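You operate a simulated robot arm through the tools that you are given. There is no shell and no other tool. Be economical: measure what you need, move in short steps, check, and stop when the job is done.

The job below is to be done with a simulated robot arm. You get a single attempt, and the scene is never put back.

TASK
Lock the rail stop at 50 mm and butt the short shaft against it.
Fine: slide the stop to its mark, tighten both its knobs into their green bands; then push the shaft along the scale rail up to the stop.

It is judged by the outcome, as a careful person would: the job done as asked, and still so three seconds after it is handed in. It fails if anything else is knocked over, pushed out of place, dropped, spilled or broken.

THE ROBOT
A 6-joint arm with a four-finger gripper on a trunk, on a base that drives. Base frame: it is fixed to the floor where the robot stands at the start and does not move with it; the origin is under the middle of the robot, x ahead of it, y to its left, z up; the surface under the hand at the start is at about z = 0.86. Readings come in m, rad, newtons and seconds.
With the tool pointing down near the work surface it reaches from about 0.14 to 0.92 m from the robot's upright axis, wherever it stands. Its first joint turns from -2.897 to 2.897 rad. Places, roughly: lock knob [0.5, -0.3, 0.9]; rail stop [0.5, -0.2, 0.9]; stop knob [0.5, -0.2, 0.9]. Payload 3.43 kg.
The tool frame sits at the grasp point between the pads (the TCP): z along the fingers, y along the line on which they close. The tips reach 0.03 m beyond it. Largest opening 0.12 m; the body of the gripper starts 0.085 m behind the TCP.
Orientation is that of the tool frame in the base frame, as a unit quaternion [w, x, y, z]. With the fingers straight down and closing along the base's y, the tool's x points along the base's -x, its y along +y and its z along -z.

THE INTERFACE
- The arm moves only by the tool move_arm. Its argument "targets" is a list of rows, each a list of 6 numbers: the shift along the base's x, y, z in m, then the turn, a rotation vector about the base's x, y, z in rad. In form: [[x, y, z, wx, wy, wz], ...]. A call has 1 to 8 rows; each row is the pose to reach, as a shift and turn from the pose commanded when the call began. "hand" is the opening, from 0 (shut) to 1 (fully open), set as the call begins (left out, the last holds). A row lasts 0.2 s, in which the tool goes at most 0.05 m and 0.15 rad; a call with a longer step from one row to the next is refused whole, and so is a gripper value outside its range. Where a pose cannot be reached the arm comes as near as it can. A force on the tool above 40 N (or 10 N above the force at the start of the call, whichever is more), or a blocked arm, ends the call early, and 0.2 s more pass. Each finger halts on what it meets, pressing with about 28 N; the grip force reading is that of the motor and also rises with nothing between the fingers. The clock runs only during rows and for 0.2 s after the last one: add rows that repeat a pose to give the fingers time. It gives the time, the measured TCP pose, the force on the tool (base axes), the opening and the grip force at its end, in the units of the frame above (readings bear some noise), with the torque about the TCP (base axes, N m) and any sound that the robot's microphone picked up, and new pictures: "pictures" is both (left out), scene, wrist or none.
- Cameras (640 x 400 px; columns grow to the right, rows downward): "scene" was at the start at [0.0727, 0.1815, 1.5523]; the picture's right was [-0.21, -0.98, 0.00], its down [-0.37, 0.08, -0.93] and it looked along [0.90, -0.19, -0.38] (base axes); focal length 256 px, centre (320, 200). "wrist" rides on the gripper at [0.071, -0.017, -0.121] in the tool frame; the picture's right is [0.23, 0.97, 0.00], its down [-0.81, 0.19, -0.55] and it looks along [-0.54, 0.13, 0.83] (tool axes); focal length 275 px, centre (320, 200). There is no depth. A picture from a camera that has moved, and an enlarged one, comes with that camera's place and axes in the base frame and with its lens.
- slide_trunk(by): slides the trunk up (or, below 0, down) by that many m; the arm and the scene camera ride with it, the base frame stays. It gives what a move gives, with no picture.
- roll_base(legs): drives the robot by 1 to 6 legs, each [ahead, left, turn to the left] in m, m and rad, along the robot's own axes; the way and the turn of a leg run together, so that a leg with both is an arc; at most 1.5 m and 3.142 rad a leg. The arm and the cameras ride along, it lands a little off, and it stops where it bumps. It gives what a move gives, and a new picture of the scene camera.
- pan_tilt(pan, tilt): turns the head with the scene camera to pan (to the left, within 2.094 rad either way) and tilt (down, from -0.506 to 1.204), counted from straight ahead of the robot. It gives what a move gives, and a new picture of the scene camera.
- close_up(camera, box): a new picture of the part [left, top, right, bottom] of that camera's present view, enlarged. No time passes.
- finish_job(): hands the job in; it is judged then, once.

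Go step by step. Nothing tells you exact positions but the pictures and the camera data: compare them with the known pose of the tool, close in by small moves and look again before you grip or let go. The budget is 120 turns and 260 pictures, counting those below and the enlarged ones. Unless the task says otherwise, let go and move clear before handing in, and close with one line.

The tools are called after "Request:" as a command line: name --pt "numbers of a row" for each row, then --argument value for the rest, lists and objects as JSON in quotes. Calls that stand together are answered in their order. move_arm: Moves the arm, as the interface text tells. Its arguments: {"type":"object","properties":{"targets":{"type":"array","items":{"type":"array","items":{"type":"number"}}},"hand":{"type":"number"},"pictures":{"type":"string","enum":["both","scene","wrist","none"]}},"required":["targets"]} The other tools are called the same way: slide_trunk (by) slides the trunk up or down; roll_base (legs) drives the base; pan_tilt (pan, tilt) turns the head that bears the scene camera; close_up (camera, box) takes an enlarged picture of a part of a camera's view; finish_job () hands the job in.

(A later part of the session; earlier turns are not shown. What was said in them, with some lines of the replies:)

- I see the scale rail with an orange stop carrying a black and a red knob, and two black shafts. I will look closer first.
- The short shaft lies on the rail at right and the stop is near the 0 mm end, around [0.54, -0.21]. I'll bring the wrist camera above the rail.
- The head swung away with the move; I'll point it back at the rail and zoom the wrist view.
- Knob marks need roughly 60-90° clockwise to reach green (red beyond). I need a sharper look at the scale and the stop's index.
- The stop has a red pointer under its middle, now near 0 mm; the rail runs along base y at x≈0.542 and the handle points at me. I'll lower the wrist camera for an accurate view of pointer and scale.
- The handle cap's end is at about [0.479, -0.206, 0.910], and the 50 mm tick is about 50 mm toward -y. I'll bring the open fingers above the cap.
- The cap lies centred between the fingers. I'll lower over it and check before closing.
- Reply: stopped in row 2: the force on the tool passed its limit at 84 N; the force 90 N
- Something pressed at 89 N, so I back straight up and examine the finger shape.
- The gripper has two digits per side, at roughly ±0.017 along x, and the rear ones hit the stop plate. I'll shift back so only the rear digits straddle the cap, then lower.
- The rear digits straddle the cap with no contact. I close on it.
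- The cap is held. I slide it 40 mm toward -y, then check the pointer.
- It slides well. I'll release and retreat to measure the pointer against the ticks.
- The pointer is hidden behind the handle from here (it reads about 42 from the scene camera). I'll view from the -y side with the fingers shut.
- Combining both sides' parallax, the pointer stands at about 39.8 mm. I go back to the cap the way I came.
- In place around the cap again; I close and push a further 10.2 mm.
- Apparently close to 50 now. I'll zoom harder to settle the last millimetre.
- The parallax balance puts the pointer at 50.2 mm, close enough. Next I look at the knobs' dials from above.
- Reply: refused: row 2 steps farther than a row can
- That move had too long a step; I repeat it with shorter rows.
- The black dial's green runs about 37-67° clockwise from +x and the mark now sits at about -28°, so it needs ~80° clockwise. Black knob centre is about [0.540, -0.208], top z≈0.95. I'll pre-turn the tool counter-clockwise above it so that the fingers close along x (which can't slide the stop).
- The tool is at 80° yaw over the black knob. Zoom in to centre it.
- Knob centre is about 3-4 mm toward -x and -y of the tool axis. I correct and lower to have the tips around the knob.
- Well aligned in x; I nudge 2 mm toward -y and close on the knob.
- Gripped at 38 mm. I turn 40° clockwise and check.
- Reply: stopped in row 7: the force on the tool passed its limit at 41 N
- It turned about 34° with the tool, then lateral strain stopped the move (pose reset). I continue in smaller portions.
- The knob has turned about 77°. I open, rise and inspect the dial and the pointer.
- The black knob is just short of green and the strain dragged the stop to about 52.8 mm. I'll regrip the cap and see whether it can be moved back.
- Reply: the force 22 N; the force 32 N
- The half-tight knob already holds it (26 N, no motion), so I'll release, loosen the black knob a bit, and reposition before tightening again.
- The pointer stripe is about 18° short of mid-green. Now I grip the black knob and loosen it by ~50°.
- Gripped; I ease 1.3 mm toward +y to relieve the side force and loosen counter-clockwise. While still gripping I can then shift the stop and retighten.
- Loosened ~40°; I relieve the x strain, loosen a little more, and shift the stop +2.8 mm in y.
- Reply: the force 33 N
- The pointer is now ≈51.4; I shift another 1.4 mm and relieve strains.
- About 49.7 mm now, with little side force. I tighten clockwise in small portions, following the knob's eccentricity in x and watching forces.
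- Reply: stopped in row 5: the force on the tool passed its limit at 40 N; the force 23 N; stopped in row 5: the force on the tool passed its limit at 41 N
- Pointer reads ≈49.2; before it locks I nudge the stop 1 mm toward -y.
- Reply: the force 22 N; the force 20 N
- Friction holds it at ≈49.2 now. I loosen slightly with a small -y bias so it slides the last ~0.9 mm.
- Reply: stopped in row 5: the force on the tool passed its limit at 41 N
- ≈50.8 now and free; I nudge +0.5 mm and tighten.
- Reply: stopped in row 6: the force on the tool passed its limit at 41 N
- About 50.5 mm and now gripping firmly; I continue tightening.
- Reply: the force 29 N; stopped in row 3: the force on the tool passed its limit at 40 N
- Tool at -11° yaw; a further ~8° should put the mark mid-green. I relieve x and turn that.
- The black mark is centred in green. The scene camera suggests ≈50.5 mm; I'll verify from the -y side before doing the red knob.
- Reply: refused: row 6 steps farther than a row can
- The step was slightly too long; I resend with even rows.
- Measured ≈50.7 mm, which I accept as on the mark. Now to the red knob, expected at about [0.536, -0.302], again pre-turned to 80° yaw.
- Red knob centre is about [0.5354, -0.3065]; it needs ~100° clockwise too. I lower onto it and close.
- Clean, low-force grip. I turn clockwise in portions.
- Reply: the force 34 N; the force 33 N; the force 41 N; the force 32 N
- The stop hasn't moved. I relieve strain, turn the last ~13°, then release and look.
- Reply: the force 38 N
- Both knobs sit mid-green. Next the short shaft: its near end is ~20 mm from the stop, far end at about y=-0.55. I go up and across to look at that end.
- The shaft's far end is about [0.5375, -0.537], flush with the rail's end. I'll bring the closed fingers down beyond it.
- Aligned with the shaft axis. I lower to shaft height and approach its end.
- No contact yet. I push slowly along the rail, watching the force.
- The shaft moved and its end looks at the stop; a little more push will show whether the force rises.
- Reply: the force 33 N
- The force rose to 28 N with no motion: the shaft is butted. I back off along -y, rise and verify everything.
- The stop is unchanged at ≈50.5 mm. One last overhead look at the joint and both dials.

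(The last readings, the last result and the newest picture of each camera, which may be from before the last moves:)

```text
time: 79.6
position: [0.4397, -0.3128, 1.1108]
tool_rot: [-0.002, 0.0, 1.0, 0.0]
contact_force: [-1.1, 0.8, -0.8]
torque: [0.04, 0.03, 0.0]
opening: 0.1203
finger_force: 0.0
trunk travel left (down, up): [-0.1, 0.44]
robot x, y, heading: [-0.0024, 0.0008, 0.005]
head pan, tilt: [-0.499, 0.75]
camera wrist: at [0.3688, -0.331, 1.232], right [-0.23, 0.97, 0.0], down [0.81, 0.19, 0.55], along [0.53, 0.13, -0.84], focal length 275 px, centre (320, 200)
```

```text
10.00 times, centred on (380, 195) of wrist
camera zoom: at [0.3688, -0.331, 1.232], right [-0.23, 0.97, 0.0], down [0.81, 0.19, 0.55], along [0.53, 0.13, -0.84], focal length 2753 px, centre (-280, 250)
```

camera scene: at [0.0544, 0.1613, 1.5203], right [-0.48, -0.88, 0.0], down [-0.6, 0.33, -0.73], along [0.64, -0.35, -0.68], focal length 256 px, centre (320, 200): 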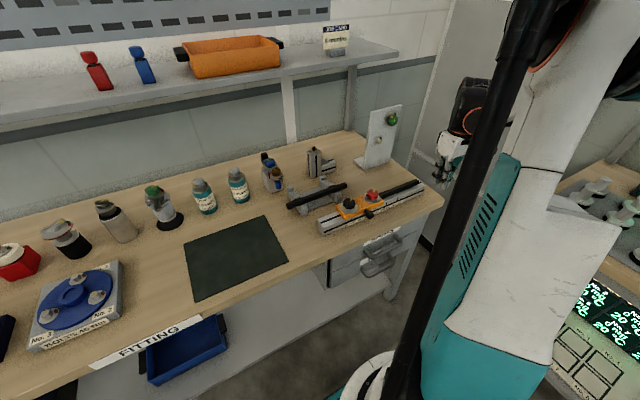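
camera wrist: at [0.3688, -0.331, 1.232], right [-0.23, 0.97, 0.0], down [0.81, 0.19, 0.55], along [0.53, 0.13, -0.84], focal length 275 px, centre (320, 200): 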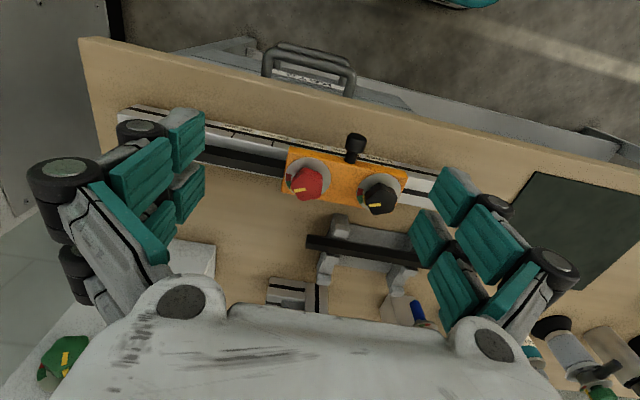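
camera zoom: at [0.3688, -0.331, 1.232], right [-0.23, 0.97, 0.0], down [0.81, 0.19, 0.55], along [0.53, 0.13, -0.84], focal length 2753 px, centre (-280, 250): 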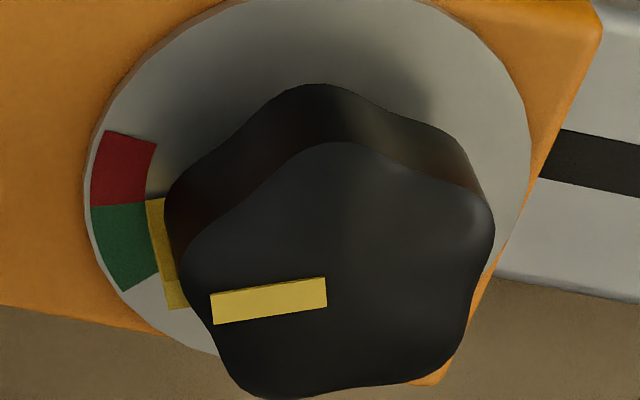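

The oblique view raises doubt: measured on the knob tops the marks may lie at ~67°, at the green/red border. I'll place the camera exactly above each knob to remove parallax.

Request:
move_arm --pt "0.03 0.02 0 0 0 0" --pt "0.06 0.045 0 0 0 0" --pt "0.09 0.07 0 0 0 0" --pt "0.12 0.095 0 0 0 0" --pt "0.145 0.12 0 0 0 0" --pt "0.166 0.12 -0.02 0 0 0" --pt "0.166 0.12 -0.02 0 0 0" --hand 0.6 --pictures "wrist"

Request:
close_up --camera "wrist" --box '[256, 0, 384, 80]'

```text
time: 81.2
position: [0.6055, -0.1934, 1.0891]
tool_rot: [-0.002, 0.0, 1.0, 0.001]
contact_force: [0.2, -0.3, 0.6]
torque: [0.04, 0.07, -0.03]
opening: 0.0719
finger_force: 0.2
trunk travel left (down, up): [-0.1, 0.44]
robot x, y, heading: [0.0029, -0.0005, 0.001]
head pan, tilt: [-0.499, 0.75]
camera wrist: at [0.5345, -0.2109, 1.21], right [-0.23, 0.97, 0.0], down [0.81, 0.19, 0.55], along [0.53, 0.13, -0.84], focal length 275 px, centre (320, 200)
```

wrist: 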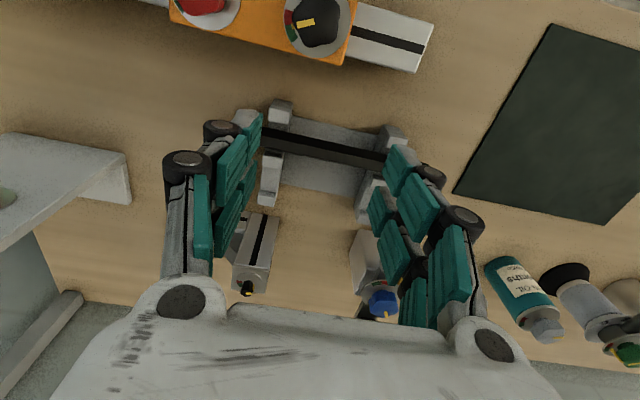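

```text
5.00 times, centred on (320, 40) of wrist
camera zoom: at [0.5345, -0.2109, 1.21], right [-0.23, 0.97, 0.0], down [0.81, 0.19, 0.55], along [0.53, 0.13, -0.84], focal length 1376 px, centre (320, 1000)
```

zoom: 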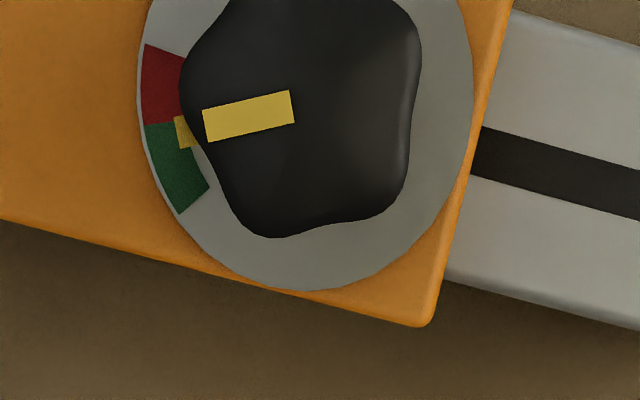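

From straight above, the black mark is in green but only ~5° short of red. Check red the same way.

Request:
move_arm --pt "0 -0.04 0 0 0 0" --pt "0 -0.08 0 0 0 0" --pt "0.006 -0.095 0 0 0 0" --pt "0.006 -0.095 0 0 0 0" --pictures "none"

Request:
close_up --camera "wrist" --box '[256, 0, 384, 80]'

```text
time: 82.2
position: [0.6089, -0.291, 1.09]
tool_rot: [-0.003, 0.0, 1.0, 0.001]
contact_force: [0.4, 0.5, -0.4]
torque: [0.05, 0.04, 0.01]
opening: 0.0721
finger_force: 0.1
trunk travel left (down, up): [-0.1, 0.44]
robot x, y, heading: [0.0055, 0.0022, -0.002]
head pan, tilt: [-0.499, 0.75]
```

```text
5.00 times, centred on (320, 40) of wrist
camera zoom: at [0.5386, -0.3092, 1.2107], right [-0.23, 0.97, 0.0], down [0.81, 0.19, 0.55], along [0.53, 0.13, -0.84], focal length 1376 px, centre (320, 1000)
```

zoom: 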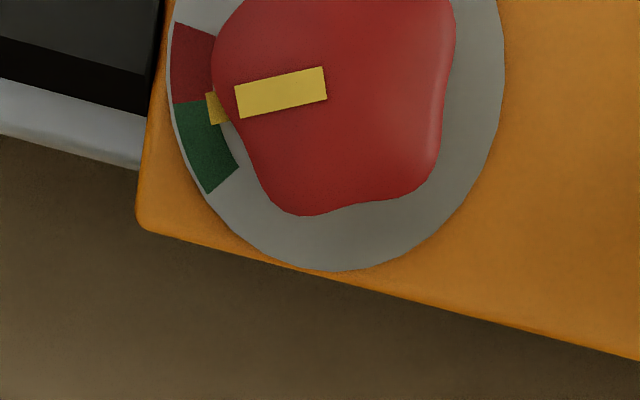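

Red is likewise near its upper limit. I'll back each off ~10°: red first, gripping at the same yaw (-19.5°) as when released so closing does not turn it.

Request:
move_arm --pt "-0.02 -0.004 0 0 0 -0.1" --pt "-0.045 -0.008 -0.01 0 0 -0.2" --pt "-0.073 -0.0142 -0.03 0 0 -0.3" --pt "-0.073 -0.0142 -0.06 0 0 -0.34" --pt "-0.073 -0.0142 -0.1 0 0 -0.34" --pt "-0.073 -0.0142 -0.126 0 0 -0.34" --pt "-0.073 -0.0142 -0.126 0 0 -0.34" --hand 0.6 --pictures "wrist"

Request:
close_up --camera "wrist" --box '[216, 80, 424, 210]'

```text
time: 83.8
position: [0.5345, -0.3056, 0.9636]
tool_rot: [-0.003, 0.169, 0.986, 0.002]
contact_force: [0.5, 0.9, 0.6]
torque: [0.03, 0.01, 0.0]
opening: 0.0718
finger_force: 0.1
trunk travel left (down, up): [-0.1, 0.44]
robot x, y, heading: [-0.0017, -0.0029, 0.001]
head pan, tilt: [-0.499, 0.75]
camera wrist: at [0.4634, -0.2991, 1.0842], right [0.11, 0.99, 0.0], down [0.83, -0.09, 0.55], along [0.55, -0.06, -0.84], focal length 275 px, centre (320, 200)
```

wrist: 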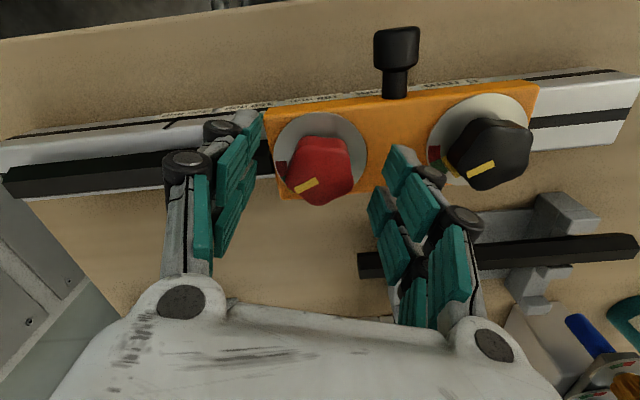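

```text
3.08 times, centred on (320, 145) of wrist
camera zoom: at [0.4634, -0.2991, 1.0842], right [0.11, 0.99, 0.0], down [0.83, -0.09, 0.55], along [0.55, -0.06, -0.84], focal length 847 px, centre (320, 369)
```

zoom: 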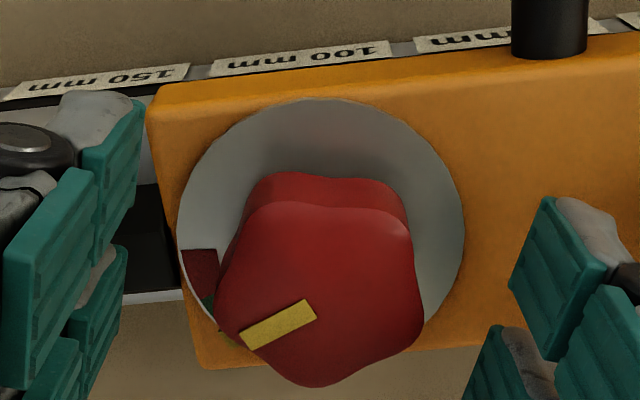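

Positioned; I close, turn back about 11°, release and rise.

Request:
move_arm --pt "0 0 0 0 0 0" --pt "0 0 0 0 0 0" --pt "0 0 0 0 0 0" --pt "0 0 0 0 0 0.07" --pt "0 0 0 0 0 0.14" --pt "0 0 0 0 0 0.2" --pt "0 0 0 0 0 0.2" --hand 0.15 --pictures "none"

Request:
move_arm --pt "0 0 0 0 0 0" --pt "0 0 0 0 0 0" --pt "0 0 0.03 0 0 0" --pt "0 0 0.06 0 0 0" --pt "0 0 0.06 0 0 0" --hand 0.6 --pictures "none"

```text
time: 85.4
position: [0.5361, -0.3059, 0.9629]
tool_rot: [-0.003, 0.07, 0.998, 0.001]
contact_force: [-25.7, -0.9, -25.5]
torque: [-0.1, 0.93, -0.09]
opening: 0.0376
finger_force: 45.1
trunk travel left (down, up): [-0.1, 0.44]
robot x, y, heading: [-0.0015, -0.0004, 0.006]
head pan, tilt: [-0.499, 0.75]
```

```text
time: 86.6
position: [0.5388, -0.3058, 1.0265]
tool_rot: [-0.003, 0.069, 0.998, 0.0]
contact_force: [0.7, 1.1, 0.0]
torque: [-0.04, -0.01, -0.01]
opening: 0.072
finger_force: 0.1
trunk travel left (down, up): [-0.1, 0.44]
robot x, y, heading: [-0.0006, 0.0041, 0.001]
head pan, tilt: [-0.499, 0.75]
```

Now the black knob the same way.

Request:
move_arm --pt "-0.0005 0.035 0 0 0 -0.07" --pt "-0.001 0.07 0 0 0 -0.14" --pt "-0.0015 0.0942 0 0 0 -0.2" --pt "-0.0015 0.0942 -0.03 0 0 -0.2" --pt "-0.0015 0.0942 -0.063 0 0 -0.2" --pt "-0.0015 0.0942 -0.063 0 0 -0.2" --hand 0.6 --pictures "none"

Request:
close_up --camera "wrist" --box '[216, 80, 424, 210]'

```text
time: 88.0
position: [0.5355, -0.2104, 0.9612]
tool_rot: [-0.002, 0.169, 0.986, 0.001]
contact_force: [-0.4, -0.5, -0.1]
torque: [-0.01, -0.01, -0.02]
opening: 0.072
finger_force: 0.0
trunk travel left (down, up): [-0.1, 0.44]
robot x, y, heading: [-0.0001, -0.001, 0.001]
head pan, tilt: [-0.499, 0.75]
```

```text
3.08 times, centred on (320, 145) of wrist
camera zoom: at [0.4642, -0.204, 1.0823], right [0.11, 0.99, 0.0], down [0.83, -0.09, 0.55], along [0.55, -0.06, -0.84], focal length 847 px, centre (320, 369)
```

zoom: 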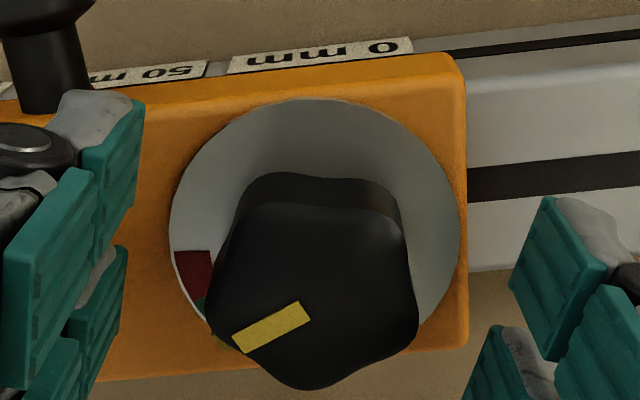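

Request:
move_arm --pt "0 -0.001 0 0 0 0" --pt "0 -0.001 0 0 0 0" --pt "0 -0.001 0 0 0 0" --pt "0 -0.001 0 0 0 0.07" --pt "0 -0.001 0 0 0 0.14" --pt "0 -0.001 0 0 0 0.2" --pt "0 -0.001 0 0 0 0.2" --hand 0.15 --pictures "none"

Request:
move_arm --pt "0 0 0 0 0 0" --pt "0 0 0 0 0 0" --pt "0 0 0.04 0 0 0" --pt "0 0 0.08 0 0 0.03" --pt "0.03 0.01 0.11 0 0 0.08" --pt "0.07 0.018 0.127 0 0 0.14" --pt "0.07 0.018 0.127 0 0 0.14" --hand 0.6 --pictures "none"

Request:
close_up --camera "wrist" --box '[256, 0, 384, 80]'

Request:
move_arm --pt "0 -0.04 0 0 0 0" --pt "0 -0.08 0 0 0 0" --pt "0.004 -0.095 0 0 0 0" --pt "0.004 -0.095 0 0 0 0" --pictures "none"

Request:
close_up --camera "wrist" --box '[256, 0, 384, 80]'

Request:
close_up --camera "scene" --box '[348, 202, 380, 222]'

```text
time: 89.6
position: [0.5351, -0.2112, 0.9617]
tool_rot: [-0.002, 0.07, 0.998, 0.0]
contact_force: [0.9, -3.1, 13.2]
torque: [0.21, 0.83, 0.06]
opening: 0.0377
finger_force: 45.4
trunk travel left (down, up): [-0.1, 0.44]
robot x, y, heading: [-0.0002, 0.0016, 0.001]
head pan, tilt: [-0.499, 0.75]
```

```text
time: 91.2
position: [0.6073, -0.1941, 1.0872]
tool_rot: [-0.003, -0.001, 1.0, 0.0]
contact_force: [0.1, 0.5, -0.9]
torque: [-0.05, 0.04, 0.02]
opening: 0.0721
finger_force: 0.1
trunk travel left (down, up): [-0.1, 0.44]
robot x, y, heading: [-0.0021, -0.001, -0.002]
head pan, tilt: [-0.499, 0.75]
```

```text
5.00 times, centred on (320, 40) of wrist
camera zoom: at [0.5372, -0.2127, 1.2082], right [-0.23, 0.97, 0.0], down [0.81, 0.19, 0.55], along [0.53, 0.13, -0.84], focal length 1376 px, centre (320, 1000)
```

zoom: 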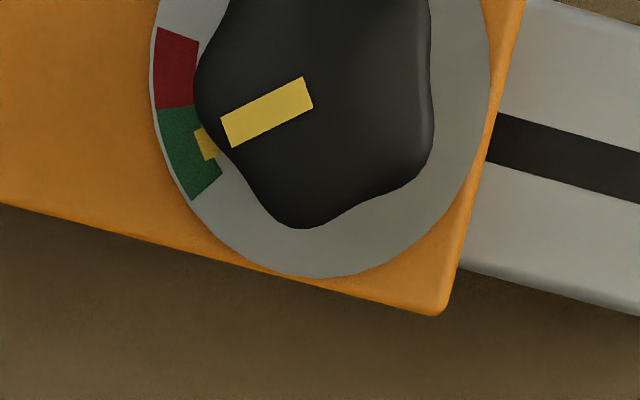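

```text
time: 92.2
position: [0.6117, -0.2893, 1.0901]
tool_rot: [-0.003, 0.001, 1.0, 0.001]
contact_force: [0.1, 0.1, 0.8]
torque: [0.0, 0.03, -0.02]
opening: 0.072
finger_force: 0.1
trunk travel left (down, up): [-0.1, 0.44]
robot x, y, heading: [0.0003, -0.0011, -0.002]
head pan, tilt: [-0.499, 0.75]
```

```text
5.00 times, centred on (320, 40) of wrist
camera zoom: at [0.5417, -0.3074, 1.2092], right [-0.23, 0.97, 0.0], down [0.81, 0.19, 0.55], along [0.53, 0.13, -0.84], focal length 1376 px, centre (320, 1000)
```

zoom: 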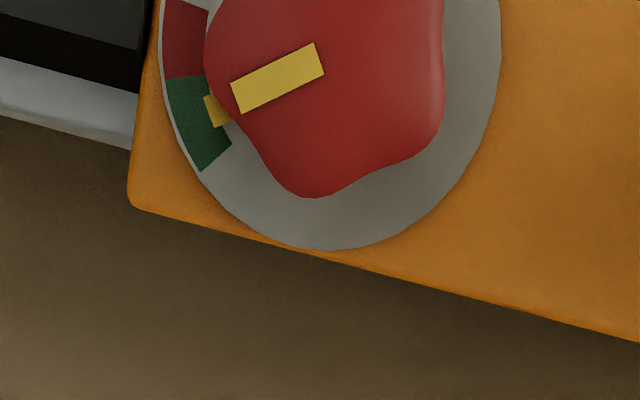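

```text
16.00 times, centred on (364, 212) of scene
camera zoom: at [0.0548, 0.1612, 1.5202], right [-0.48, -0.88, 0.0], down [-0.6, 0.33, -0.73], along [0.64, -0.35, -0.68], focal length 4102 px, centre (-384, 8)
```

zoom: 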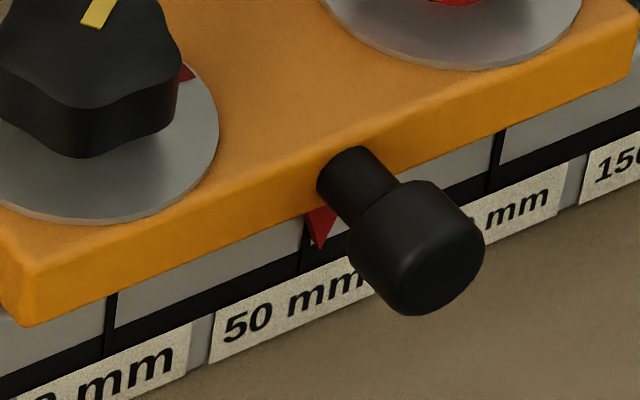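

Both marks are now mid-green and the stop still at ≈50.5. A last look straight above the shaft/stop joint.

Request:
move_arm --pt "0 -0.035 0 0 0 0" --pt "0.01 -0.035 0 0 0 0" --pt "0.01 -0.035 0 0 0 0" --pictures "none"

Request:
close_up --camera "wrist" --box '[272, 0, 368, 60]'

```text
time: 93.0
position: [0.6196, -0.3235, 1.0899]
tool_rot: [-0.003, 0.0, 1.0, 0.0]
contact_force: [-0.1, -0.1, -0.3]
torque: [0.0, 0.01, 0.02]
opening: 0.0718
finger_force: 0.1
trunk travel left (down, up): [-0.1, 0.44]
robot x, y, heading: [0.0014, -0.0003, 0.004]
head pan, tilt: [-0.499, 0.75]
```

```text
6.67 times, centred on (320, 30) of wrist
camera zoom: at [0.5504, -0.3407, 1.2092], right [-0.23, 0.97, 0.0], down [0.81, 0.19, 0.55], along [0.53, 0.13, -0.84], focal length 1835 px, centre (320, 1333)
```

zoom: 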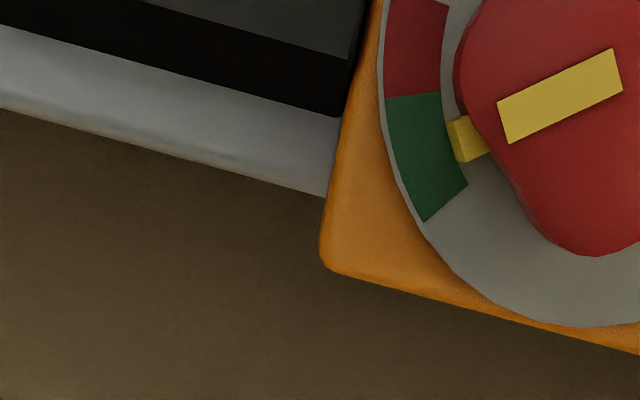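

The shaft end is flush against the stop, both dials read mid-green, and the tool is clear. I rise and hand in.

Request:
move_arm --pt "0 0 0.04 0 0 0" --pt "-0.02 0 0.08 0 0 0" --pt "-0.02 0 0.08 0 0 0" --pictures "scene"

Request:
finish_job

```text
time: 93.8
position: [0.5975, -0.3203, 1.1685]
tool_rot: [-0.002, 0.0, 1.0, 0.0]
contact_force: [-1.1, -0.2, 0.8]
torque: [0.0, -0.04, 0.02]
opening: 0.072
finger_force: 0.0
trunk travel left (down, up): [-0.1, 0.44]
robot x, y, heading: [-0.0025, -0.0, 0.004]
head pan, tilt: [-0.499, 0.75]
camera scene: at [0.054, 0.1612, 1.5202], right [-0.48, -0.88, 0.0], down [-0.6, 0.33, -0.73], along [0.64, -0.35, -0.68], focal length 256 px, centre (320, 200)
```

scene: 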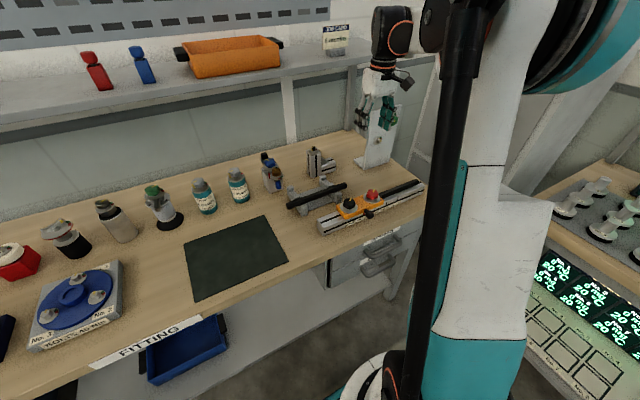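

```text
The job is handed in.
```

I handed the job in with the stop locked at about 50.5 mm by my reading, both knobs mid-green, and the short shaft butted against the stop.
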